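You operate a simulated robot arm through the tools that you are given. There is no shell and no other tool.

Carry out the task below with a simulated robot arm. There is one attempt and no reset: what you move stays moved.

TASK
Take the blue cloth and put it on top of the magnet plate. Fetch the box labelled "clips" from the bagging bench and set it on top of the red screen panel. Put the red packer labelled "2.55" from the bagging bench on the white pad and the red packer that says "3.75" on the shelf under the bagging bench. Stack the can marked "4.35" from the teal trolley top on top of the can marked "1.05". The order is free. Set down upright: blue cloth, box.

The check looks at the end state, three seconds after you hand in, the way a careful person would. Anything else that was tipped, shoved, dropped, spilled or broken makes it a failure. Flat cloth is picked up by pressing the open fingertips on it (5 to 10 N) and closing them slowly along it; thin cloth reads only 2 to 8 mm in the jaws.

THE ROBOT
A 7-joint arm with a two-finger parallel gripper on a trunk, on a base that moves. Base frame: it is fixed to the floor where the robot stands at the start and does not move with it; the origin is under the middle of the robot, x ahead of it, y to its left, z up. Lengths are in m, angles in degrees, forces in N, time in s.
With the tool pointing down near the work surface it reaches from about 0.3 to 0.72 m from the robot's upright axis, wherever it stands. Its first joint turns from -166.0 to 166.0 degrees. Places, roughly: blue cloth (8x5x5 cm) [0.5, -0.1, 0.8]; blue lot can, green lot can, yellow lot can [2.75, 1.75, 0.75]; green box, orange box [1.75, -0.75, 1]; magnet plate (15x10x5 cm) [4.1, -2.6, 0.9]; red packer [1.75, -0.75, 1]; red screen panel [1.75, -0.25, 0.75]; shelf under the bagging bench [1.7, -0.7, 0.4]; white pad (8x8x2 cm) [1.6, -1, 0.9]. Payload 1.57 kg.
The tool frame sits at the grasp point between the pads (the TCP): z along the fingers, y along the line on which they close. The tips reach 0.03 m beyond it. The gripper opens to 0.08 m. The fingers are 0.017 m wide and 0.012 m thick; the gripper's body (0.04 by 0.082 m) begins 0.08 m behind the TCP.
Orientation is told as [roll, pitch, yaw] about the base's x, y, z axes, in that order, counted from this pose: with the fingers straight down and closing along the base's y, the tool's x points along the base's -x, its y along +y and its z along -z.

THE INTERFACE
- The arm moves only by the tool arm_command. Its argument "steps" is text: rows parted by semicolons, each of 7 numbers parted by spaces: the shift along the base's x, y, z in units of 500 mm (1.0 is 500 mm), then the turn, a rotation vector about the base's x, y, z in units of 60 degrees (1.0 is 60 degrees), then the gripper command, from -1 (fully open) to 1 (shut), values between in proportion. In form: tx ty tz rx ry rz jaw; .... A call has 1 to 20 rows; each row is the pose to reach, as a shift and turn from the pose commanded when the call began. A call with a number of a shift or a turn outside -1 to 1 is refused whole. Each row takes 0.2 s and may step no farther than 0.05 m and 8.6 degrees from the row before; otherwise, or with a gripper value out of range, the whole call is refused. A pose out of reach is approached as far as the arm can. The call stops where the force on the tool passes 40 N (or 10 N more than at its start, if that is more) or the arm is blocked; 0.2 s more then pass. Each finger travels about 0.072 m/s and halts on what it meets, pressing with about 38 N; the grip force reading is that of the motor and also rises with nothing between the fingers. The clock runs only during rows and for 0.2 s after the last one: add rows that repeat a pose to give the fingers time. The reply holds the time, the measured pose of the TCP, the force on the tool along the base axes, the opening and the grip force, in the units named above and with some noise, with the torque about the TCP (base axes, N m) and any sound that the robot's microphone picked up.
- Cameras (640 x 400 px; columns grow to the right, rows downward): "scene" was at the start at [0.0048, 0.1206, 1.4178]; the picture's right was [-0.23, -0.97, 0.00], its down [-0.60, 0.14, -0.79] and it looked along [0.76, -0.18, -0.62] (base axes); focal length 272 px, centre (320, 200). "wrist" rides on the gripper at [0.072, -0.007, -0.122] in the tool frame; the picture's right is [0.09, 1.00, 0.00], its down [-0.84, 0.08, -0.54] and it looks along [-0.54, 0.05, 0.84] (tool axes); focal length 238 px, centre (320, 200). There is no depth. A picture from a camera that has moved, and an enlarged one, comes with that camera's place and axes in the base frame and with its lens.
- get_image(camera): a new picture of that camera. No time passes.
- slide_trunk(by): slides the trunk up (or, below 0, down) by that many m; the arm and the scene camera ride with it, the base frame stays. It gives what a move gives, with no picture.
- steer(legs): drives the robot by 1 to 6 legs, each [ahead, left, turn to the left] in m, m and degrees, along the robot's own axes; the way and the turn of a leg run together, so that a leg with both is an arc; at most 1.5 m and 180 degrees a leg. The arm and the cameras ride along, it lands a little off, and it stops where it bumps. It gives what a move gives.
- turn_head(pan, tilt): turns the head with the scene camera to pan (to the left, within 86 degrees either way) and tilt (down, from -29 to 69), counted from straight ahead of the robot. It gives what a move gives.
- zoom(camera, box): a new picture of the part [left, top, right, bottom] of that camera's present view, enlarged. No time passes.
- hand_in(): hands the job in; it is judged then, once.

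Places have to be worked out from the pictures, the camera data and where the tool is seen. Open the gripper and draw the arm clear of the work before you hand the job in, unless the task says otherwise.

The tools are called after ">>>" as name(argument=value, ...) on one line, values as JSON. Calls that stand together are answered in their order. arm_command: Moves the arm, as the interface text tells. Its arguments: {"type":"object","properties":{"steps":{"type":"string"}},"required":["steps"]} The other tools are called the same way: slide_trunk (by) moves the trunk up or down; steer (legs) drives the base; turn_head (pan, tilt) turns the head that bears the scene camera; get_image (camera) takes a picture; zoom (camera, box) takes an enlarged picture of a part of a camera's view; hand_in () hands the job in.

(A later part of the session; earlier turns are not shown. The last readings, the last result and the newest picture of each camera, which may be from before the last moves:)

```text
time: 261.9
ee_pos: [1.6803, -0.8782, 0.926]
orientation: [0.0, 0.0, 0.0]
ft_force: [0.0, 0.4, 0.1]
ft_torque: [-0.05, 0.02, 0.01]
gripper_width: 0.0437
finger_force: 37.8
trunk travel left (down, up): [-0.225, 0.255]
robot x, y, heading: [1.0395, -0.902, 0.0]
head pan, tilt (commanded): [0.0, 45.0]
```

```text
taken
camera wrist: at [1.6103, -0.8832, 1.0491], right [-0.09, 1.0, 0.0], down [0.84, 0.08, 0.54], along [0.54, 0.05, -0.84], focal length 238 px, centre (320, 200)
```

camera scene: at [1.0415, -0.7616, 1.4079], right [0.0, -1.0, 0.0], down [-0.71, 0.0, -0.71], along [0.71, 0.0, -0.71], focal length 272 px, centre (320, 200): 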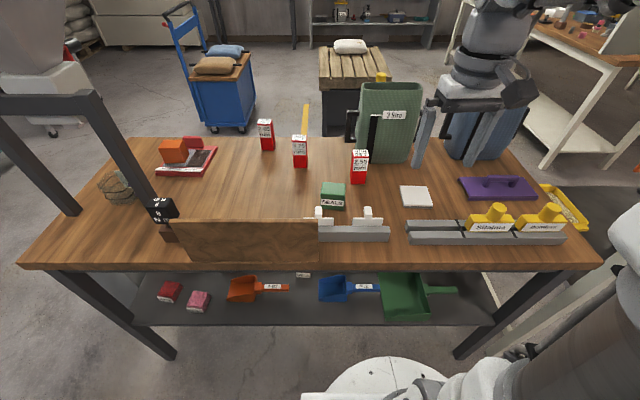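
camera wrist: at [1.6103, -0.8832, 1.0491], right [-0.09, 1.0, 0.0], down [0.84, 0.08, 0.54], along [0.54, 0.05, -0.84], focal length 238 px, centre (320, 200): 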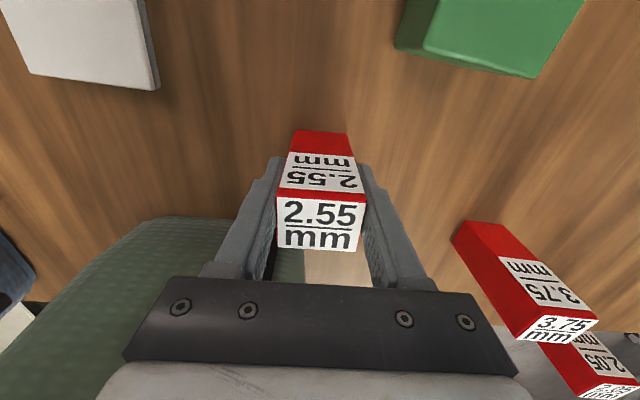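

Gripped (4.4 cm). I lift it and carry it over the white pad.

>>> arm_command(steps="0 0 0.04 0 0 0 0.3; 0 0 0.12 0 0 0 0.3; 0 0 0.2 0 0 0 0.3; -0.04 -0.07 0.2 0 0 0 0.3; -0.08 -0.14 0.2 0 0 0 0.3; -0.12 -0.21 0.2 0 0 0 0.3; -0.16 -0.28 0.2 0 0 0 0.3; -0.176 -0.306 0.2 0 0 0 0.3; -0.176 -0.306 0.2 0 0 0 0.3")

>>> get_image(camera="wrist")

>>> zoom(camera="scene", box=[310, 90, 470, 230])

```text
time: 263.9
ee_pos: [1.5929, -1.0309, 1.0279]
orientation: [0.0, 0.0, 0.0]
ft_force: [0.4, 0.2, -1.1]
ft_torque: [0.0, 0.03, 0.01]
gripper_width: 0.0439
finger_force: 37.3
trunk travel left (down, up): [-0.225, 0.255]
robot x, y, heading: [1.0395, -0.9041, -0.0]
head pan, tilt (commanded): [0.0, 45.0]
```

```text
taken
camera wrist: at [1.5217, -1.0359, 1.15], right [-0.09, 1.0, 0.0], down [0.84, 0.08, 0.54], along [0.54, 0.05, -0.84], focal length 238 px, centre (320, 200)
```

wrist: 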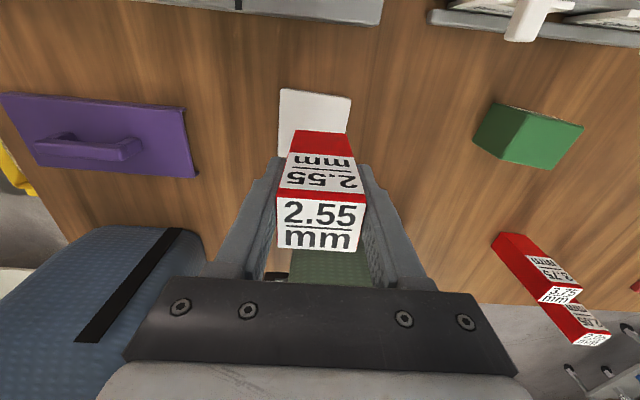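

```text
2.86 times, centred on (390, 160) of scene
camera zoom: at [1.0415, -0.7617, 1.4078], right [0.0, -1.0, 0.0], down [-0.71, 0.0, -0.71], along [0.71, 0.0, -0.71], focal length 778 px, centre (120, 314)
```

zoom: 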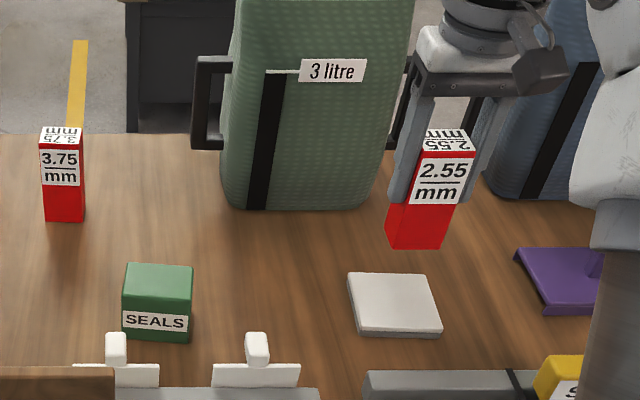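

Slight correction (+3 mm x, −6 mm y) so the packer is centred on the pad; then I descend to ~1.5 cm above contact.

>>> arm_command(steps="0.006 -0.012 -0.04 0 0 0 0.3; 0.006 -0.012 -0.08 0 0 0 0.3; 0.006 -0.012 -0.12 0 0 0 0.3; 0.006 -0.012 -0.136 0 0 0 0.3; 0.006 -0.012 -0.136 0 0 0 0.3")

>>> get_image(camera="wrist")

>>> zoom(camera="scene", box=[350, 110, 450, 230])

```text
time: 265.1
ee_pos: [1.5958, -1.0358, 0.9589]
orientation: [0.0, 0.0, 0.0]
ft_force: [-0.5, 0.0, -1.7]
ft_torque: [-0.02, 0.01, 0.01]
gripper_width: 0.0437
finger_force: 38.0
trunk travel left (down, up): [-0.225, 0.255]
robot x, y, heading: [1.0414, -0.9024, -0.2]
head pan, tilt (commanded): [0.0, 45.0]
```

```text
taken
camera wrist: at [1.5256, -1.0417, 1.0802], right [-0.09, 1.0, 0.0], down [0.84, 0.08, 0.54], along [0.54, 0.05, -0.84], focal length 238 px, centre (320, 200)
```

wrist: 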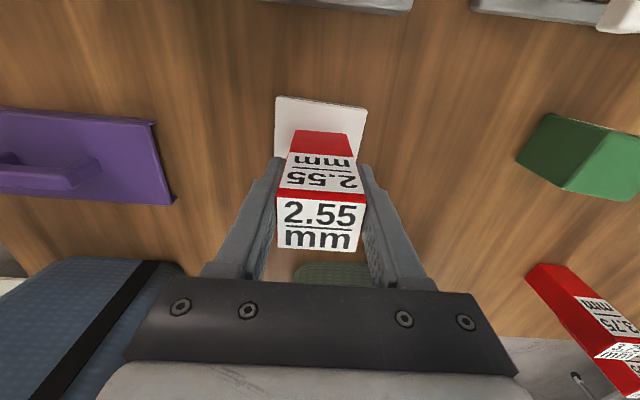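

```text
3.33 times, centred on (400, 170) of scene
camera zoom: at [1.0416, -0.7617, 1.4078], right [0.0, -1.0, 0.0], down [-0.71, 0.0, -0.71], along [0.71, 0.0, -0.71], focal length 908 px, centre (53, 300)
```

zoom: 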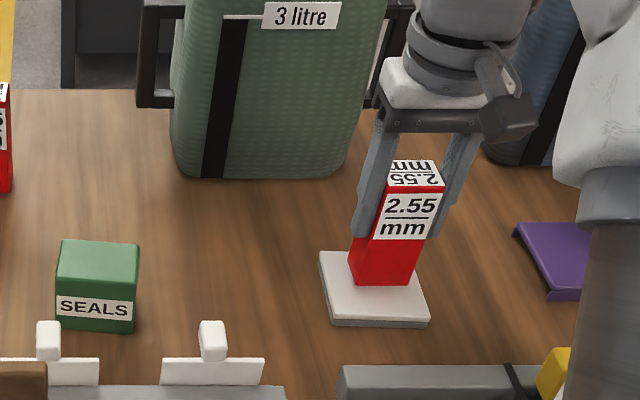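

Centred on the pad. I lower to contact.

>>> arm_command(steps="0 0 -0.008 0 0 0 0.3; 0 0 -0.014 0 0 0 0.3; 0 0 -0.019 0 0 0 0.3; 0 0 -0.023 0 0 0 0.3; 0 0 -0.023 0 0 0 0.3")

```text
time: 266.3
ee_pos: [1.5954, -1.0364, 0.9472]
orientation: [0.0, 0.1, 0.0]
ft_force: [0.5, -0.2, -1.5]
ft_torque: [0.03, 0.0, -0.02]
gripper_width: 0.0437
finger_force: 38.2
trunk travel left (down, up): [-0.225, 0.255]
robot x, y, heading: [1.0406, -0.9024, -0.0]
head pan, tilt (commanded): [0.0, 45.0]
```

No contact yet; I continue in ~1.5 mm steps.

>>> arm_command(steps="0 0 -0.003 0 0 0 0.3; 0 0 -0.006 0 0 0 0.3; 0 0 -0.006 0 0 0 0.3")

```text
time: 267.1
ee_pos: [1.5969, -1.0378, 0.9459]
orientation: [-0.1, -0.1, 0.0]
ft_force: [0.2, -0.4, -1.4]
ft_torque: [0.03, 0.03, 0.01]
gripper_width: 0.0437
finger_force: 38.3
trunk travel left (down, up): [-0.225, 0.255]
robot x, y, heading: [1.0403, -0.8996, -0.2]
head pan, tilt (commanded): [0.0, 45.0]
```

>>> arm_command(steps="0 0 -0.003 0 0 0 0.3; 0 0 -0.005 0 0 0 0.3; 0 0 -0.005 0 0 0 0.3")

>>> zoom(camera="scene", box=[350, 110, 450, 230])

```text
time: 267.9
ee_pos: [1.5965, -1.0358, 0.9427]
orientation: [0.0, 0.0, 0.0]
ft_force: [-0.1, -0.2, 4.8]
ft_torque: [0.06, 0.06, -0.01]
gripper_width: 0.0436
finger_force: 37.7
trunk travel left (down, up): [-0.225, 0.255]
robot x, y, heading: [1.04, -0.8999, 0.2]
head pan, tilt (commanded): [0.0, 45.0]
```

```text
3.33 times, centred on (400, 170) of scene
camera zoom: at [1.0411, -0.7616, 1.4079], right [0.0, -1.0, 0.0], down [-0.71, 0.0, -0.71], along [0.71, 0.0, -0.71], focal length 908 px, centre (53, 300)
```

zoom: 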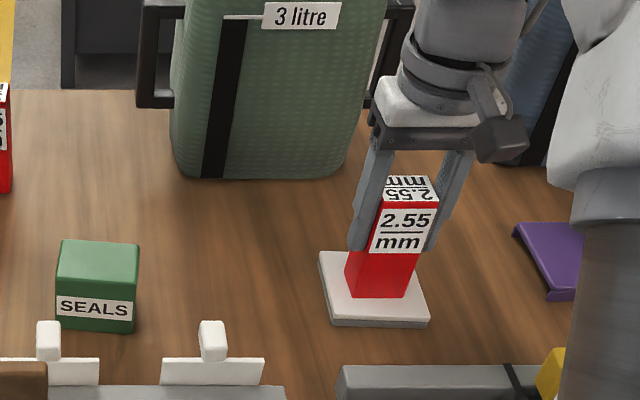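

Contact reached, packer centred on the pad. I release slowly, then rise.

>>> arm_command(steps="0 0 0 0 0 0 0; 0 0 0 0 0 0 -0.07; 0 0 0 0 0 0 -0.1; 0 0 0 0 0 0 -0.12; 0 0 0 0 0 0 -0.15; 0 0 0 0 0 0 -0.2; 0 0 0 0 0 0 -0.3; 0 0 0 0 0 0 -0.5; 0 0 0 0 0 0 -0.8; 0 0 0 0 0 0 -0.8; 0 0 0.06 0 0 0 -0.8; 0 0 0.15 0 0 0 -0.8; 0 0 0.24 0 0 0 -0.8; 0 0 0.3 0 0 0 -0.8; 0 0 0.3 0 0 0 -1")

>>> zoom(camera="scene", box=[350, 110, 450, 230])

>>> get_image(camera="wrist")

```text
time: 271.1
ee_pos: [1.5975, -1.039, 1.0921]
orientation: [0.0, 0.0, 0.1]
ft_force: [-0.3, 0.1, -0.3]
ft_torque: [-0.01, 0.03, 0.02]
gripper_width: 0.0801
finger_force: 0.0
trunk travel left (down, up): [-0.225, 0.255]
robot x, y, heading: [1.042, -0.9037, 0.1]
head pan, tilt (commanded): [0.0, 45.0]
```

```text
3.33 times, centred on (400, 170) of scene
camera zoom: at [1.0414, -0.7616, 1.4078], right [0.0, -1.0, 0.0], down [-0.71, 0.0, -0.71], along [0.71, 0.0, -0.71], focal length 908 px, centre (53, 300)
```

zoom: 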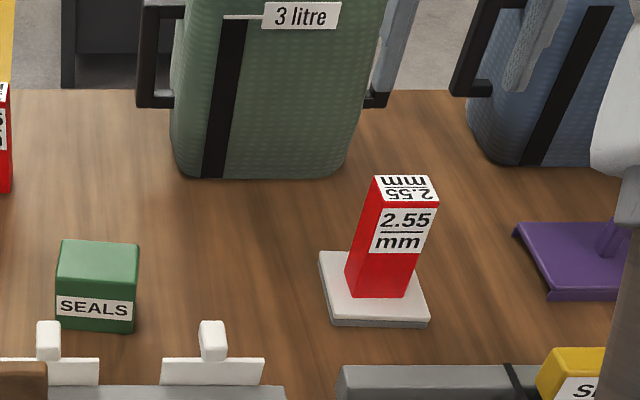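

```text
taken
camera wrist: at [1.5261, -1.044, 1.2141], right [-0.09, 1.0, 0.0], down [0.84, 0.08, 0.54], along [0.54, 0.05, -0.84], focal length 238 px, centre (320, 200)
```

wrist: 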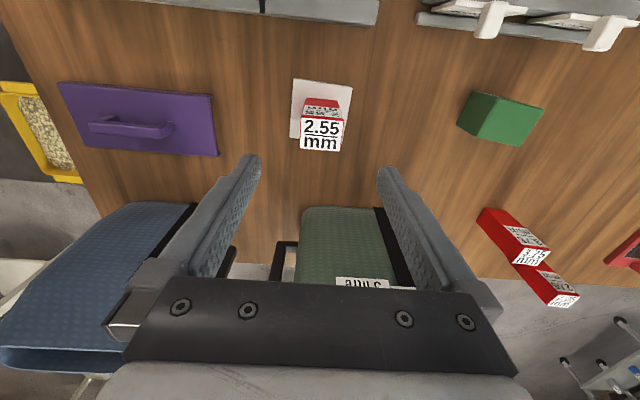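

The 2.55 packer stands on the white pad. For the 3.75 packer I'll use a 45° tilted tool (so it can go under the bench top upright). I move to a free height and tilt by −45° about y.

>>> arm_command(steps="-0.014 0.08 0.02 0 -0.125 0 -1; -0.028 0.16 0.04 0 -0.25 0 -1; -0.042 0.24 0.06 0 -0.375 0 -1; -0.056 0.32 0.06 0 -0.5 0 -1; -0.07 0.4 0.06 0 -0.625 0 -1; -0.08 0.48 0.06 0 -0.75 0 -1; -0.08 0.48 0.06 0 -0.75 0 -1")

>>> get_image(camera="wrist")

>>> get_image(camera="scene")

```text
time: 272.7
ee_pos: [1.5559, -0.7984, 1.1226]
orientation: [0.1, -45.2, -0.1]
ft_force: [0.5, -0.6, 0.1]
ft_torque: [0.01, -0.02, 0.01]
gripper_width: 0.08
finger_force: 0.0
trunk travel left (down, up): [-0.225, 0.255]
robot x, y, heading: [1.038, -0.9023, -0.1]
head pan, tilt (commanded): [0.0, 45.0]
```

```text
taken
camera wrist: at [1.4201, -0.8038, 1.1577], right [-0.07, 1.0, -0.06], down [0.21, 0.08, 0.98], along [0.98, 0.05, -0.21], focal length 238 px, centre (320, 200)
```

wrist: 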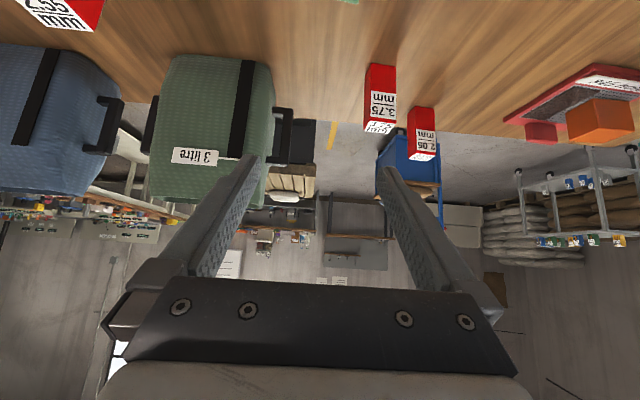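

```text
taken
camera scene: at [1.0414, -0.7616, 1.4078], right [0.0, -1.0, 0.0], down [-0.71, 0.0, -0.71], along [0.71, 0.0, -0.71], focal length 272 px, centre (320, 200)
```

scene: 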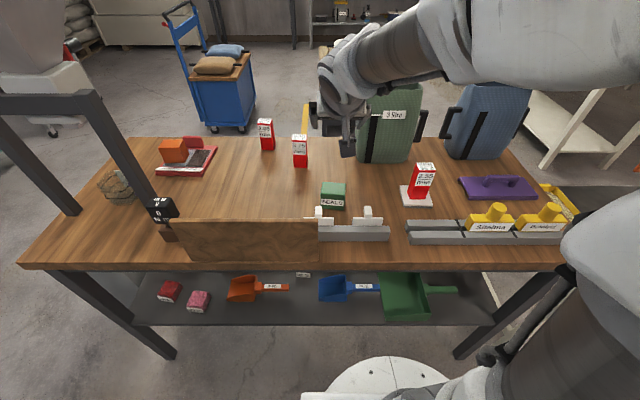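

The tilt works. I zoom in on the 3.75 packer to refine its position.

>>> zoom(camera="scene", box=[240, 100, 380, 220])

>>> zoom(camera="wrist", box=[340, 50, 460, 170])

```text
3.33 times, centred on (310, 160) of scene
camera zoom: at [1.0414, -0.7616, 1.4078], right [0.0, -1.0, 0.0], down [-0.71, 0.0, -0.71], along [0.71, 0.0, -0.71], focal length 908 px, centre (353, 333)
```

zoom: 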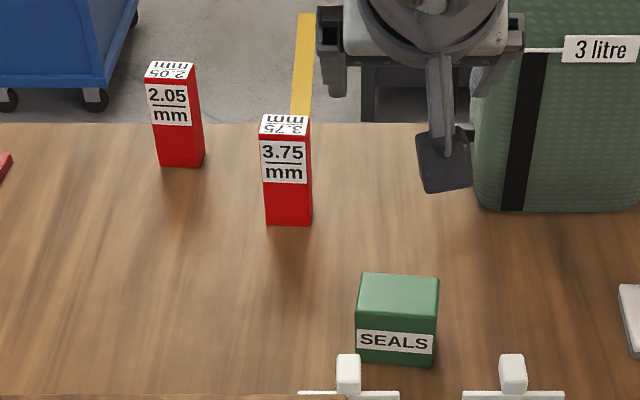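

```text
3.33 times, centred on (400, 110) of wrist
camera zoom: at [1.4201, -0.8038, 1.1577], right [-0.07, 1.0, -0.06], down [0.21, 0.08, 0.98], along [0.98, 0.05, -0.21], focal length 794 px, centre (53, 500)
```

zoom: 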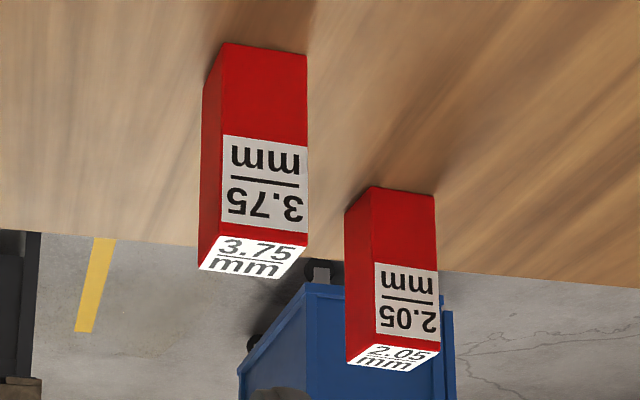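

3.75 packer: front face x ≈ 1.741, centre ≈ [1.76, −0.70]. I move the tilted gripper over it, then check before descending.

>>> arm_command(steps="0.068 0.033 0 0 0 0 -1; 0.136 0.066 -0.02 0 0 0 -1; 0.204 0.098 -0.04 0 0 0 -1; 0.272 0.131 -0.06 0 0 0 -1; 0.34 0.164 -0.09 0 0 0 -1; 0.408 0.196 -0.12 0 0 0 -1; 0.408 0.196 -0.12 0 0 0 -1")

>>> get_image(camera="wrist")

>>> zoom(camera="scene", box=[240, 80, 380, 220])

```text
time: 274.3
ee_pos: [1.7616, -0.697, 1.063]
orientation: [0.1, -45.1, 0.1]
ft_force: [-1.0, 0.1, 0.0]
ft_torque: [0.0, -0.01, -0.01]
gripper_width: 0.0799
finger_force: 0.1
trunk travel left (down, up): [-0.225, 0.255]
robot x, y, heading: [1.0384, -0.8999, 0.0]
head pan, tilt (commanded): [0.0, 45.0]
```

```text
taken
camera wrist: at [1.6244, -0.7034, 1.0982], right [-0.06, 1.0, -0.07], down [0.21, 0.08, 0.97], along [0.98, 0.05, -0.21], focal length 238 px, centre (320, 200)
```

wrist: 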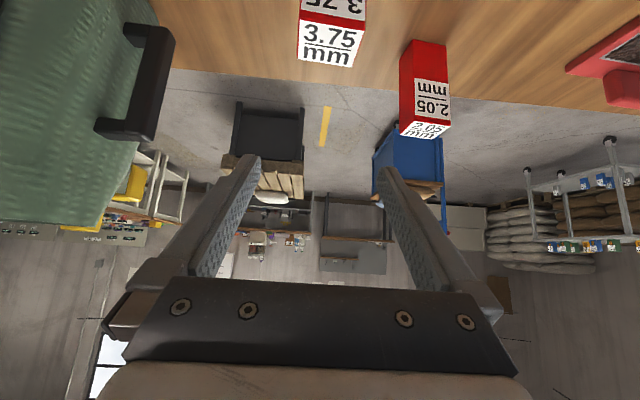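

```text
2.86 times, centred on (310, 150) of scene
camera zoom: at [1.0416, -0.7616, 1.4078], right [0.0, -1.0, 0.0], down [-0.71, 0.0, -0.71], along [0.71, 0.0, -0.71], focal length 778 px, centre (349, 343)
```

zoom: 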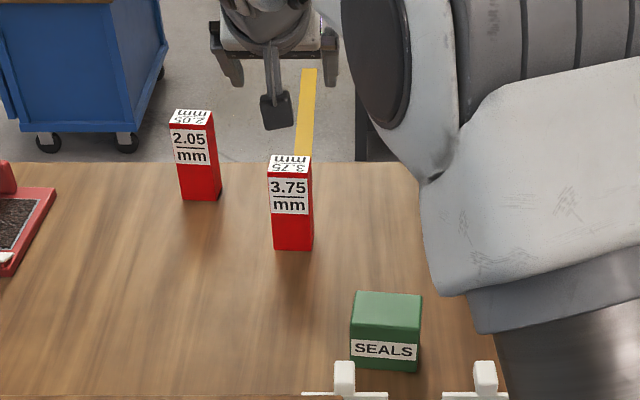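

The packer is centred laterally between the fingers. I descend straight to TCP 0.925 and close.

>>> arm_command(steps="0 0 -0.07 0 0 0 -1; 0 0 -0.14 0 0 0 -1; 0 0 -0.21 0 0 0 -1; 0 0 -0.25 0 0 0 -1; 0 0 -0.276 0 0 0 -1; 0 0 -0.276 0 0 0 -1")

>>> get_image(camera="wrist")

>>> zoom(camera="scene", box=[240, 80, 380, 220])

```text
time: 275.7
ee_pos: [1.7599, -0.6985, 0.925]
orientation: [0.0, -45.0, 0.0]
ft_force: [0.3, 0.3, -0.5]
ft_torque: [0.0, 0.0, -0.01]
gripper_width: 0.0798
finger_force: 0.0
trunk travel left (down, up): [-0.225, 0.255]
robot x, y, heading: [1.0389, -0.8987, -0.0]
head pan, tilt (commanded): [0.0, 45.0]
```

```text
taken
camera wrist: at [1.624, -0.7042, 0.9602], right [-0.06, 1.0, -0.07], down [0.21, 0.08, 0.97], along [0.98, 0.05, -0.21], focal length 238 px, centre (320, 200)
```

wrist: 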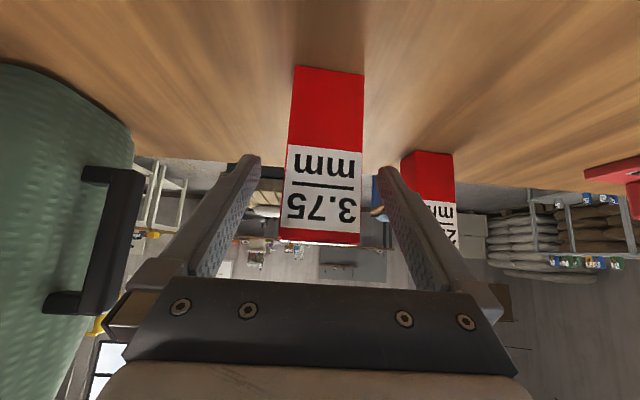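

```text
2.86 times, centred on (310, 150) of scene
camera zoom: at [1.0415, -0.7616, 1.4078], right [0.0, -1.0, 0.0], down [-0.71, 0.0, -0.71], along [0.71, 0.0, -0.71], focal length 778 px, centre (349, 343)
```

zoom: 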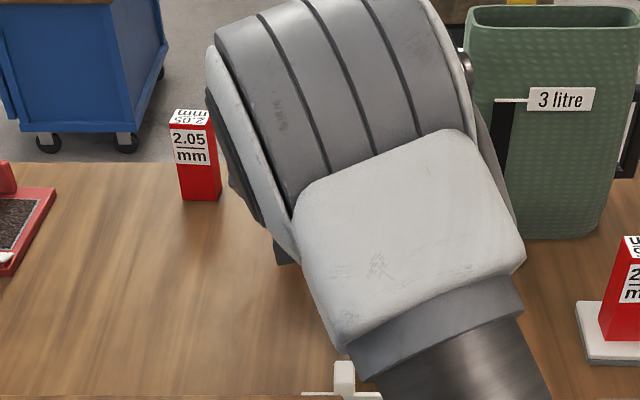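

The arm's elbow now blocks the scene view; I check the whole picture to make sure it's clear of the bench items.

>>> get_image(camera="scene")

>>> turn_head(pan=35, tilt=45)

>>> get_image(camera="scene")

```text
taken
camera scene: at [1.0415, -0.7616, 1.4078], right [0.0, -1.0, 0.0], down [-0.71, 0.0, -0.71], along [0.71, 0.0, -0.71], focal length 272 px, centre (320, 200)
```

scene: 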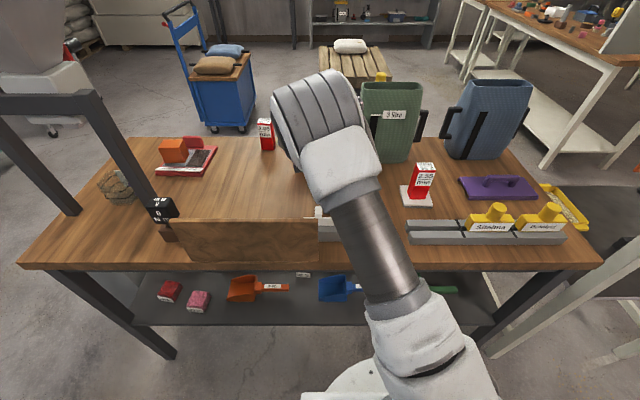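

```text
time: 276.7
ee_pos: [1.7591, -0.6984, 0.9245]
orientation: [0.0, -45.1, 0.0]
ft_force: [-0.1, -0.6, 0.1]
ft_torque: [0.02, 0.0, -0.03]
gripper_width: 0.0801
finger_force: 0.0
trunk travel left (down, up): [-0.225, 0.255]
robot x, y, heading: [1.0349, -0.9014, 0.1]
head pan, tilt (commanded): [35.0, 45.0]
```

```text
taken
camera scene: at [1.0268, -0.7151, 1.4078], right [0.57, -0.82, 0.0], down [-0.58, -0.4, -0.71], along [0.58, 0.4, -0.71], focal length 272 px, centre (320, 200)
```

scene: 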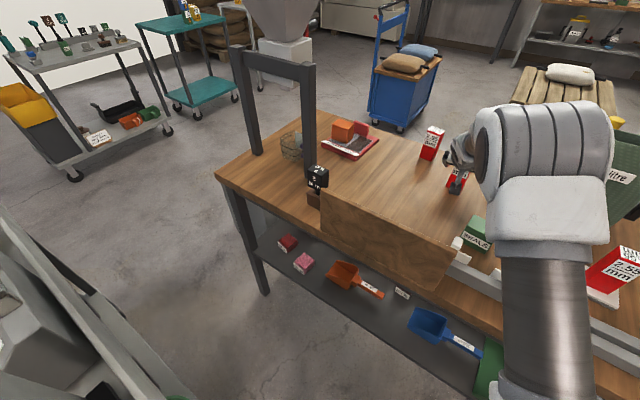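

The elbow is well above the bench items (SEALS box is visible and untouched). I close on the 3.75 packer.

>>> arm_command(steps="0 0 0 0 0 0 -0.6; 0 0 0 0 0 0 -0.3; 0 0 0 0 0 0 0; 0 0 0 0 0 0 0.3; 0 0 0 0 0 0 0.3")

>>> get_image(camera="wrist")

```text
time: 277.9
ee_pos: [1.7598, -0.6992, 0.9255]
orientation: [0.1, -45.1, 0.0]
ft_force: [1.3, -0.7, -0.2]
ft_torque: [-0.03, -0.05, 0.01]
gripper_width: 0.0438
finger_force: 37.7
trunk travel left (down, up): [-0.225, 0.255]
robot x, y, heading: [1.0375, -0.9049, -0.0]
head pan, tilt (commanded): [35.0, 45.0]
```

```text
taken
camera wrist: at [1.624, -0.7042, 0.9606], right [-0.06, 1.0, -0.07], down [0.21, 0.08, 0.97], along [0.98, 0.05, -0.21], focal length 238 px, centre (320, 200)
```

wrist: 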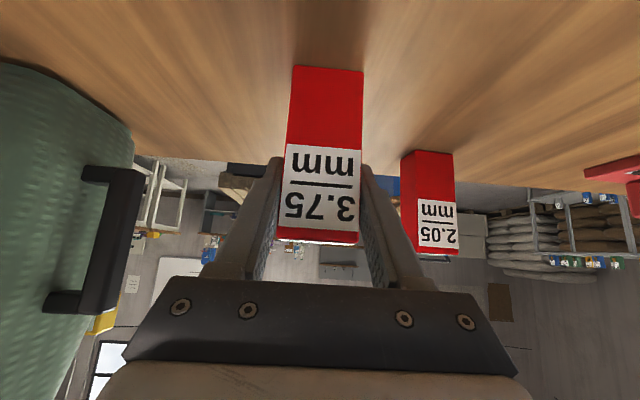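

Gripped (4.4 cm). I lift it clear and retract toward the robot.

>>> arm_command(steps="0 0 0.04 0 0 0 0.3; 0 0 0.12 0 0 0 0.3; 0 0 0.2 0 0 0 0.3; 0 0 0.28 0 0 0 0.3; 0 0 0.35 0 0 0 0.3; -0.08 -0.01 0.37 0 0 0 0.3; -0.16 -0.02 0.37 0 0 0 0.3; -0.24 -0.03 0.37 0 0 0 0.3; -0.32 -0.04 0.37 0 0 0 0.3; -0.4 -0.05 0.37 0 0 0 0.3; -0.48 -0.06 0.37 0 0 0 0.3; -0.56 -0.07 0.37 0 0 0 0.3; -0.62 -0.08 0.37 0 0 0 0.3; -0.62 -0.08 0.37 0 0 0 0.3")

>>> get_image(camera="wrist")

>>> turn_head(pan=0, tilt=45)

>>> get_image(camera="scene")

```text
time: 280.9
ee_pos: [1.449, -0.7365, 1.1088]
orientation: [0.0, -45.0, 0.0]
ft_force: [0.3, -0.2, -2.3]
ft_torque: [0.0, 0.03, 0.02]
gripper_width: 0.0435
finger_force: 38.3
trunk travel left (down, up): [-0.225, 0.255]
robot x, y, heading: [1.0398, -0.9032, -0.2]
head pan, tilt (commanded): [35.0, 45.0]
```

```text
taken
camera wrist: at [1.3137, -0.7434, 1.1443], right [-0.06, 1.0, -0.07], down [0.21, 0.08, 0.97], along [0.98, 0.05, -0.21], focal length 238 px, centre (320, 200)
```

wrist: 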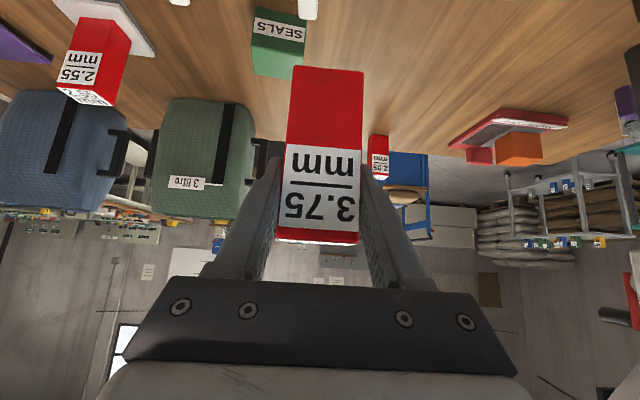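

```text
time: 281.9
ee_pos: [1.4507, -0.738, 1.109]
orientation: [0.0, -45.0, 0.1]
ft_force: [0.8, 0.3, -1.9]
ft_torque: [-0.02, 0.0, 0.01]
gripper_width: 0.0438
finger_force: 38.2
trunk travel left (down, up): [-0.225, 0.255]
robot x, y, heading: [1.0398, -0.9014, 0.2]
head pan, tilt (commanded): [0.0, 45.0]
```

```text
taken
camera scene: at [1.0415, -0.7615, 1.4078], right [0.0, -1.0, 0.0], down [-0.71, 0.0, -0.71], along [0.71, 0.0, -0.71], focal length 272 px, centre (320, 200)
```

scene: 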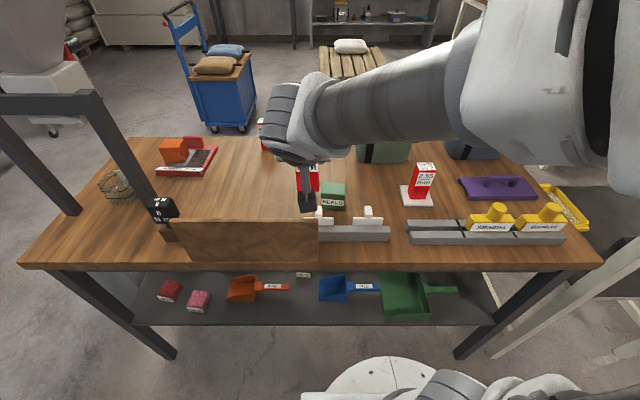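

Packer held upright. I back the robot away from the bench, then lower the trunk.

>>> steer(legs=[[-0.42, 0, 0]])

>>> slide_trunk(by=-0.22)

>>> get_image(camera="scene")

```text
time: 285.1
ee_pos: [1.0445, -0.7368, 1.1097]
orientation: [0.0, -45.0, -0.1]
ft_force: [0.6, -1.2, -1.2]
ft_torque: [0.02, 0.02, 0.01]
gripper_width: 0.0435
finger_force: 38.4
trunk travel left (down, up): [-0.225, 0.255]
robot x, y, heading: [0.63, -0.9022, 0.3]
head pan, tilt (commanded): [0.0, 45.0]
```

```text
time: 287.5
ee_pos: [1.0438, -0.7386, 0.8896]
orientation: [0.1, -45.0, 0.1]
ft_force: [-0.4, 0.0, -1.4]
ft_torque: [-0.01, 0.0, -0.02]
gripper_width: 0.0436
finger_force: 37.7
trunk travel left (down, up): [-0.005, 0.475]
robot x, y, heading: [0.63, -0.9034, 0.1]
head pan, tilt (commanded): [0.0, 45.0]
```

```text
taken
camera scene: at [0.6351, -0.7618, 1.1879], right [0.0, -1.0, 0.0], down [-0.71, 0.0, -0.71], along [0.71, 0.0, -0.71], focal length 272 px, centre (320, 200)
```

scene: 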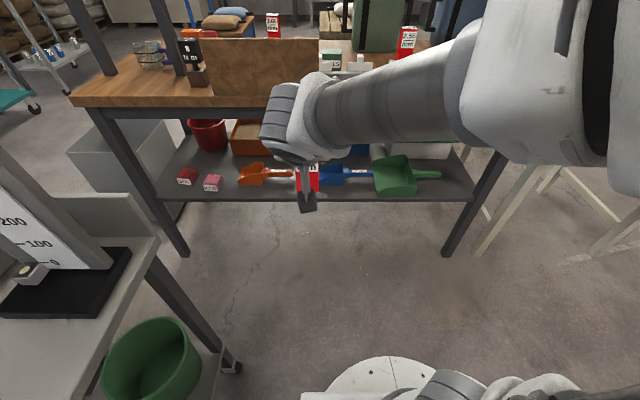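

I lower the arm in front of the shelf to z ≈ 0.52 and watch whether the pose is reachable.

>>> arm_command(steps="0.02 0 -0.09 0 0 0 0.3; 0.04 0 -0.18 0 0 0 0.3; 0.06 0 -0.27 0 0 0 0.3; 0.06 0 -0.36 0 0 0 0.3; 0.06 0 -0.45 0 0 0 0.3; 0.06 0 -0.54 0 0 0 0.3; 0.06 0 -0.63 0 0 0 0.3; 0.06 0 -0.7 0 0 0 0.3; 0.06 0 -0.7 0 0 0 0.3")

>>> get_image(camera="scene")

>>> get_image(camera="wrist")

```text
time: 289.5
ee_pos: [1.0744, -0.7353, 0.5387]
orientation: [0.1, -45.0, 0.0]
ft_force: [0.4, -0.7, -1.8]
ft_torque: [0.04, -0.01, 0.0]
gripper_width: 0.0434
finger_force: 38.2
trunk travel left (down, up): [-0.005, 0.475]
robot x, y, heading: [0.6331, -0.9027, -0.1]
head pan, tilt (commanded): [0.0, 45.0]
```

```text
taken
camera scene: at [0.635, -0.7618, 1.1878], right [0.0, -1.0, 0.0], down [-0.71, 0.0, -0.71], along [0.71, 0.0, -0.71], focal length 272 px, centre (320, 200)
```

scene: 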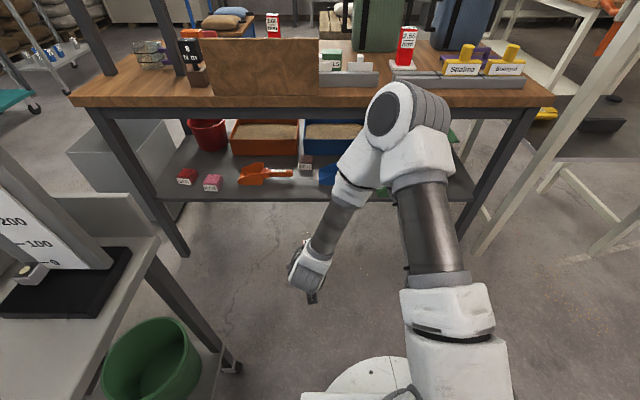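

```text
taken
camera wrist: at [0.9387, -0.7418, 0.5734], right [-0.07, 1.0, -0.06], down [0.21, 0.08, 0.98], along [0.98, 0.05, -0.21], focal length 238 px, centre (320, 200)
```

wrist: 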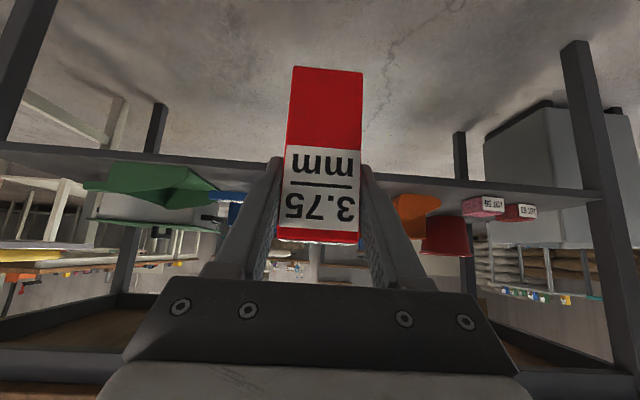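

The pose is reachable. The elbow sits high near x ≈ robot + 0.42, so I drive only a little forward and do the rest by extending the arm.

>>> steer(legs=[[0.14, 0, 0]])

>>> arm_command(steps="0 0.02 0 0 0 0 0.3; 0 0.04 0 0 0 0 0.3; 0 0.06 0 0 0 0 0.3; 0 0.08 0 0 0 0 0.3; 0 0.08 0 0 0 0 0.3")

>>> turn_head(pan=20, tilt=40)

>>> get_image(camera="scene")

>>> get_image(camera="wrist")

```text
time: 291.0
ee_pos: [1.2123, -0.7382, 0.5382]
orientation: [0.0, -45.0, -0.2]
ft_force: [-0.4, 0.2, -1.1]
ft_torque: [-0.02, 0.01, 0.01]
gripper_width: 0.0437
finger_force: 38.3
trunk travel left (down, up): [-0.005, 0.475]
robot x, y, heading: [0.7722, -0.8981, -0.2]
head pan, tilt (commanded): [0.0, 45.0]
```

```text
time: 292.2
ee_pos: [1.2122, -0.6972, 0.5394]
orientation: [0.0, -45.1, -0.2]
ft_force: [0.1, -0.1, -0.5]
ft_torque: [0.0, 0.0, 0.0]
gripper_width: 0.0438
finger_force: 38.2
trunk travel left (down, up): [-0.005, 0.475]
robot x, y, heading: [0.7726, -0.9019, -0.2]
head pan, tilt (commanded): [0.0, 45.0]
```

```text
time: 293.1
ee_pos: [1.2113, -0.6976, 0.5376]
orientation: [-0.1, -44.9, -0.1]
ft_force: [0.4, 0.5, -1.6]
ft_torque: [0.02, 0.04, -0.03]
gripper_width: 0.0435
finger_force: 38.0
trunk travel left (down, up): [-0.005, 0.475]
robot x, y, heading: [0.7716, -0.9015, -0.4]
head pan, tilt (commanded): [20.0, 40.0]
```

```text
taken
camera scene: at [0.7713, -0.7329, 1.1951], right [0.34, -0.94, 0.0], down [-0.61, -0.22, -0.77], along [0.72, 0.26, -0.64], focal length 272 px, centre (320, 200)
```

scene: 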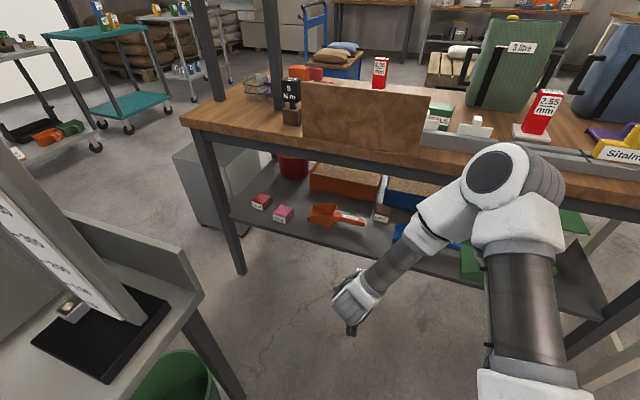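

```text
taken
camera wrist: at [1.0765, -0.703, 0.5735], right [-0.06, 1.0, -0.07], down [0.21, 0.08, 0.97], along [0.98, 0.05, -0.21], focal length 238 px, centre (320, 200)
```

wrist: 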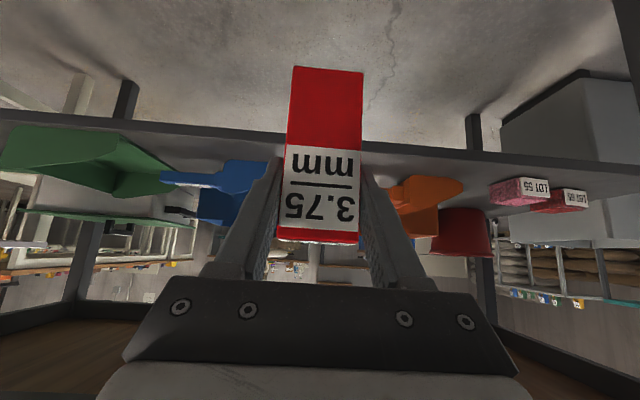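

I zoom on the shelf region to confirm the free spot and heights.

>>> zoom(camera="scene", box=[230, 150, 470, 300])

>>> zoom(camera="wrist", box=[150, 90, 490, 270])

```text
2.67 times, centred on (350, 225) of scene
camera zoom: at [0.7713, -0.7329, 1.1951], right [0.34, -0.94, 0.0], down [-0.61, -0.22, -0.77], along [0.72, 0.26, -0.64], focal length 726 px, centre (240, 133)
```

zoom: 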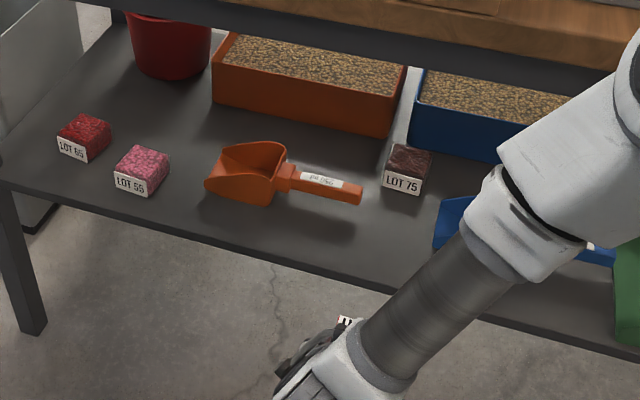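

```text
1.88 times, centred on (320, 180) of wrist
camera zoom: at [1.0765, -0.703, 0.5735], right [-0.06, 1.0, -0.07], down [0.21, 0.08, 0.97], along [0.98, 0.05, -0.21], focal length 449 px, centre (320, 238)
```

zoom: 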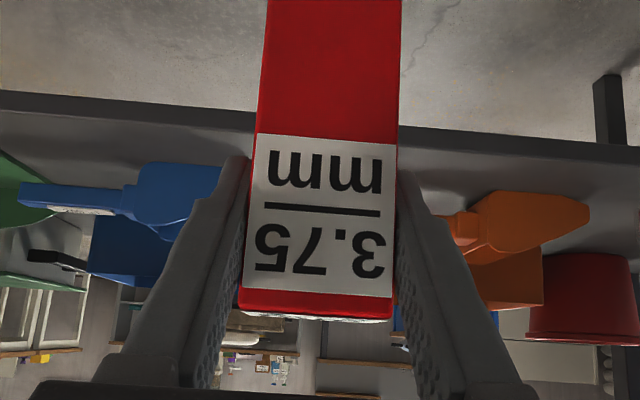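

Shelf front edge x ≈ 1.416 at z ≈ 0.40; free spot centred [1.48, −0.70] clear of the scoops and LOT 75. I extend the arm in two stages.

>>> arm_command(steps="0.07 0 0 0 0 0 0.3; 0.14 0 0 0 0 0 0.3; 0.21 0 0 0 0 0 0.3; 0.28 -0.004 0 0 0 0 0.3; 0.28 -0.004 0 0 0 0 0.3")

>>> get_image(camera="scene")

>>> get_image(camera="wrist")

```text
time: 294.3
ee_pos: [1.3526, -0.6996, 0.5376]
orientation: [0.0, -44.9, -0.2]
ft_force: [0.3, -0.3, -1.7]
ft_torque: [-0.05, 0.02, -0.04]
gripper_width: 0.0436
finger_force: 37.6
trunk travel left (down, up): [-0.005, 0.475]
robot x, y, heading: [0.7701, -0.9013, -0.3]
head pan, tilt (commanded): [20.0, 40.0]
```

```text
taken
camera scene: at [0.7713, -0.7329, 1.1951], right [0.34, -0.94, 0.0], down [-0.6, -0.22, -0.77], along [0.72, 0.26, -0.64], focal length 272 px, centre (320, 200)
```

scene: 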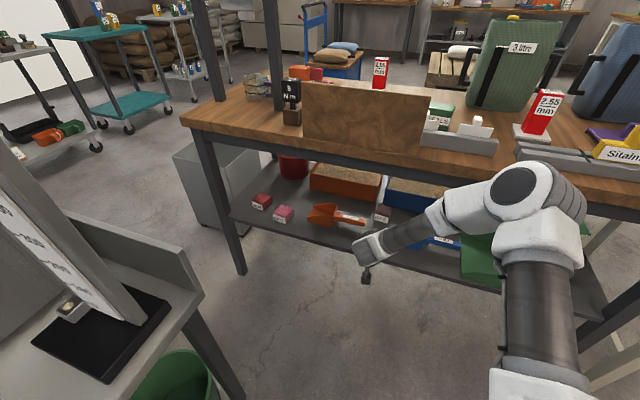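

```text
taken
camera wrist: at [1.2174, -0.7047, 0.574], right [-0.06, 1.0, -0.06], down [0.21, 0.08, 0.97], along [0.98, 0.05, -0.21], focal length 238 px, centre (320, 200)
```

wrist: 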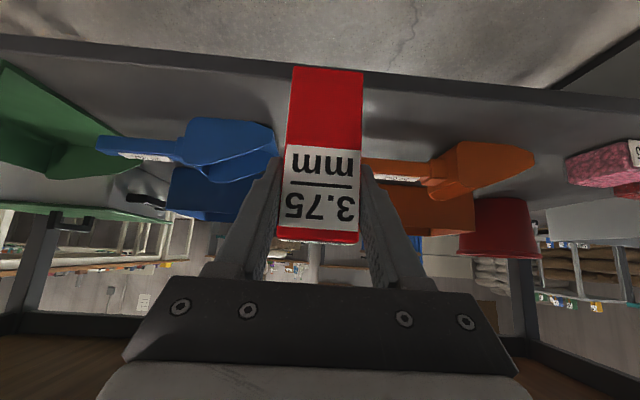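

Elbow stays around x ≈ 1.1–1.2, clear of the bench edge at ~1.42. I extend the remaining 13 cm.

>>> arm_command(steps="0.065 0 0 0 0 0 0.3; 0.13 0 0 0 0 0 0.3; 0.195 0 0 0 0 0 0.3; 0.256 0 0 0 0 0 0.3; 0.256 0 0 0 0 0 0.3")

>>> get_image(camera="scene")

>>> get_image(camera="wrist")

```text
time: 295.5
ee_pos: [1.4796, -0.6989, 0.5368]
orientation: [-0.1, -44.9, -0.2]
ft_force: [-0.2, 0.8, -1.7]
ft_torque: [-0.01, -0.01, 0.0]
gripper_width: 0.0434
finger_force: 37.9
trunk travel left (down, up): [-0.005, 0.475]
robot x, y, heading: [0.7702, -0.9037, -0.4]
head pan, tilt (commanded): [20.0, 40.0]
```

```text
taken
camera scene: at [0.7713, -0.7329, 1.1951], right [0.34, -0.94, 0.0], down [-0.6, -0.22, -0.77], along [0.72, 0.26, -0.64], focal length 272 px, centre (320, 200)
```

scene: 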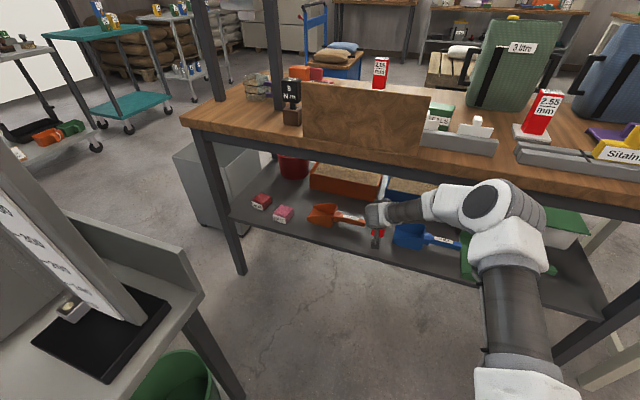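

```text
taken
camera wrist: at [1.3443, -0.7046, 0.5727], right [-0.06, 1.0, -0.06], down [0.21, 0.08, 0.97], along [0.98, 0.05, -0.21], focal length 238 px, centre (320, 200)
```

wrist: 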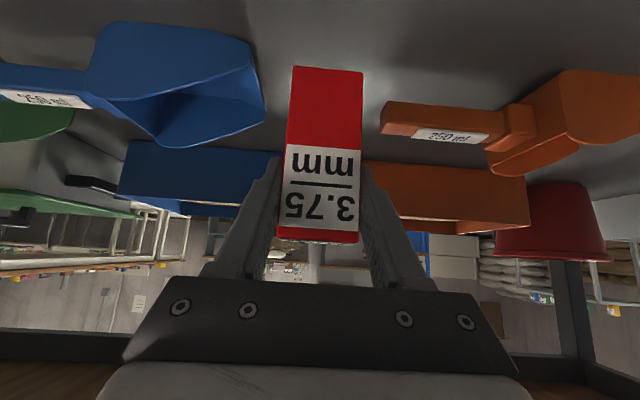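

The packer hovers over the free spot between the two scoops. I lower it toward the shelf.

>>> arm_command(steps="0 0 -0.03 0 0 0 0.3; 0 0 -0.06 0 0 0 0.3; 0 0 -0.09 0 0 0 0.3; 0 0 -0.11 0 0 0 0.3; 0 0 -0.11 0 0 0 0.3")

>>> get_image(camera="wrist")

>>> zoom(camera="scene", box=[290, 160, 450, 280])

```text
time: 296.7
ee_pos: [1.4834, -0.7007, 0.4917]
orientation: [0.0, -45.9, -0.3]
ft_force: [2.1, 0.5, 36.3]
ft_torque: [-0.05, -0.33, 0.01]
gripper_width: 0.0435
finger_force: 37.9
trunk travel left (down, up): [-0.005, 0.475]
robot x, y, heading: [0.7702, -0.9024, -0.3]
head pan, tilt (commanded): [20.0, 40.0]
```

```text
taken
camera wrist: at [1.3465, -0.7044, 0.5252], right [-0.06, 1.0, -0.06], down [0.19, 0.08, 0.98], along [0.98, 0.05, -0.2], focal length 238 px, centre (320, 200)
```

wrist: 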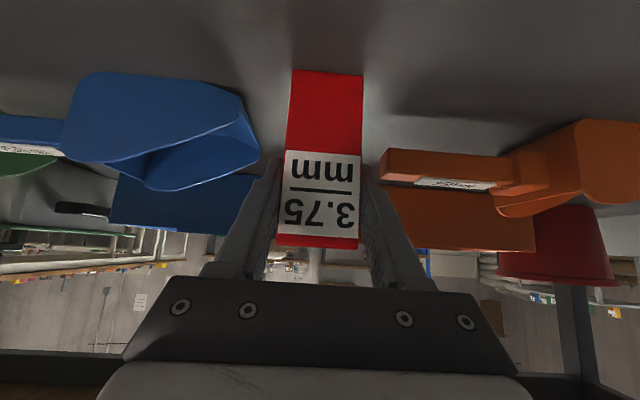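

```text
3.33 times, centred on (370, 220) of scene
camera zoom: at [0.7687, -0.7336, 1.1956], right [0.34, -0.94, 0.0], down [-0.6, -0.22, -0.77], along [0.72, 0.26, -0.64], focal length 908 px, centre (153, 133)
```

zoom: 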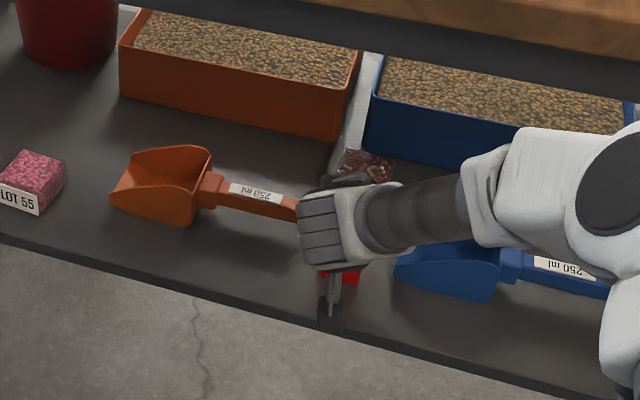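

Contact came early (shelf ≈ 0.425) and is pressing at 36 N. I ease up ~8 mm in command to relieve the pressure and read again.

>>> arm_command(steps="0 0 0.008 0 0 0 0.3; 0 0 0.015 0 0 0 0.3; 0 0 0.015 0 0 0 0.3")

>>> get_image(camera="wrist")

```text
time: 297.5
ee_pos: [1.4794, -0.7007, 0.4913]
orientation: [0.0, -45.1, -0.1]
ft_force: [6.9, 2.1, 16.1]
ft_torque: [0.1, -0.85, 0.07]
gripper_width: 0.0439
finger_force: 38.6
trunk travel left (down, up): [-0.005, 0.475]
robot x, y, heading: [0.7686, -0.9038, 0.0]
head pan, tilt (commanded): [20.0, 40.0]
```

```text
taken
camera wrist: at [1.3439, -0.7055, 0.5268], right [-0.06, 1.0, -0.06], down [0.21, 0.08, 0.98], along [0.98, 0.05, -0.21], focal length 238 px, centre (320, 200)
```

wrist: 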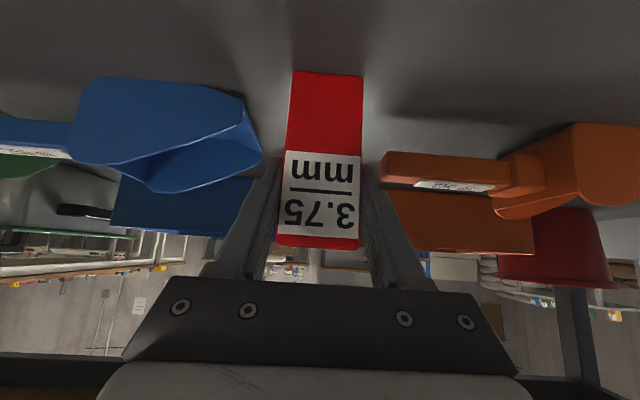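

Still 16 N with some bending torque. I relieve another ~1.5 mm and pitch back ~0.8° so the base sits flat.

>>> arm_command(steps="0 0 0.002 0 -0.006 0 0.3; 0 0 0.003 0 -0.012 0 0.3; 0 0 0.003 0 -0.012 0 0.3")

```text
time: 298.3
ee_pos: [1.4787, -0.7001, 0.4921]
orientation: [0.0, -45.6, -0.1]
ft_force: [-0.2, -1.7, 10.9]
ft_torque: [-0.1, 0.24, 0.04]
gripper_width: 0.0434
finger_force: 38.0
trunk travel left (down, up): [-0.005, 0.475]
robot x, y, heading: [0.7698, -0.9017, -0.0]
head pan, tilt (commanded): [20.0, 40.0]
```

Nearly neutral now (Fx ≈ 0, Fz ≈ 11 N). I rotate back a third of a degree and release slowly.

>>> arm_command(steps="0 0 0.001 0 0.005 0 0.3; 0 0 0.001 0 0.005 0 0.1; 0 0 0.001 0 0.005 0 0; 0 0 0.001 0 0.005 0 -0.06; 0 0 0.001 0 0.005 0 -0.09; 0 0 0.001 0 0.005 0 -0.11; 0 0 0.001 0 0.005 0 -0.13; 0 0 0.001 0 0.005 0 -0.16; 0 0 0.001 0 0.005 0 -0.2; 0 0 0.001 0 0.005 0 -0.26; 0 0 0.001 0 0.005 0 -0.34; 0 0 0.001 0 0.005 0 -0.42; 0 0 0.001 0 0.005 0 -0.42")

>>> get_image(camera="wrist")

```text
time: 301.1
ee_pos: [1.4805, -0.7007, 0.4912]
orientation: [0.0, -45.5, -0.2]
ft_force: [-0.4, -0.4, 0.1]
ft_torque: [0.01, 0.01, -0.01]
gripper_width: 0.0567
finger_force: 0.1
trunk travel left (down, up): [-0.005, 0.475]
robot x, y, heading: [0.7706, -0.9023, -0.4]
head pan, tilt (commanded): [20.0, 40.0]
```

```text
taken
camera wrist: at [1.3439, -0.7051, 0.5266], right [-0.06, 1.0, -0.07], down [0.2, 0.08, 0.98], along [0.98, 0.05, -0.21], focal length 238 px, centre (320, 200)
```

wrist: 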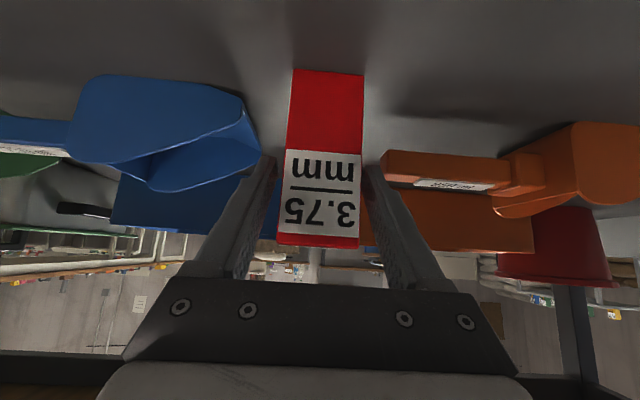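

Released: packer stands free between the open fingers. I back the gripper straight out along −x.

>>> arm_command(steps="-0.03 0 0 0 0 0 -0.42; -0.08 0 0 0 0 0 -0.42; -0.15 0 0 0 0 0 -0.42; -0.22 0 0 0 0 0 -0.42; -0.3 0 0.02 0 0 0 -0.42; -0.38 0 0.04 0 0 0 -0.42; -0.46 0 0.06 0 0 0 -0.42; -0.54 0 0.08 0 0 0 -0.42; -0.54 0 0.08 0 0 0 -0.42")

>>> get_image(camera="wrist")

>>> get_image(camera="scene")

```text
time: 303.1
ee_pos: [1.2098, -0.7026, 0.5332]
orientation: [0.0, -45.4, -0.1]
ft_force: [0.8, 0.9, 0.1]
ft_torque: [0.02, -0.04, 0.01]
gripper_width: 0.0565
finger_force: 0.1
trunk travel left (down, up): [-0.005, 0.475]
robot x, y, heading: [0.7734, -0.9027, -0.2]
head pan, tilt (commanded): [20.0, 40.0]
```

```text
taken
camera wrist: at [1.0732, -0.7075, 0.5676], right [-0.06, 1.0, -0.07], down [0.2, 0.08, 0.98], along [0.98, 0.05, -0.21], focal length 238 px, centre (320, 200)
```

wrist: 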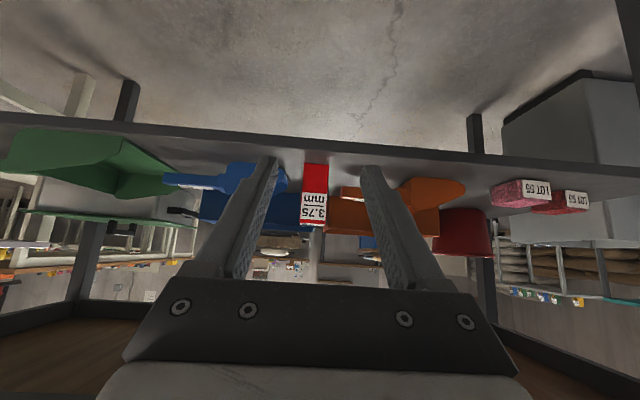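

```text
taken
camera scene: at [0.7712, -0.7329, 1.1951], right [0.34, -0.94, 0.0], down [-0.6, -0.22, -0.77], along [0.72, 0.26, -0.64], focal length 272 px, centre (320, 200)
```

scene: 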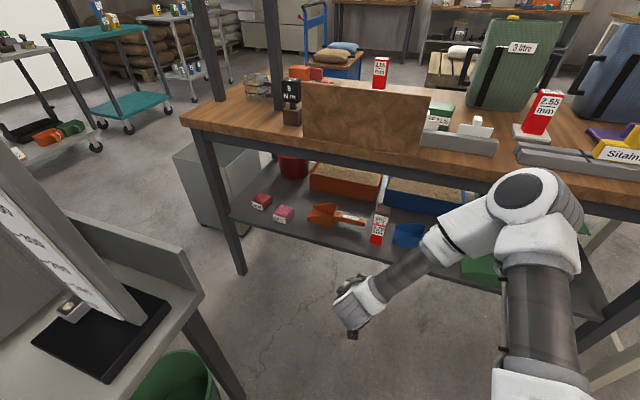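

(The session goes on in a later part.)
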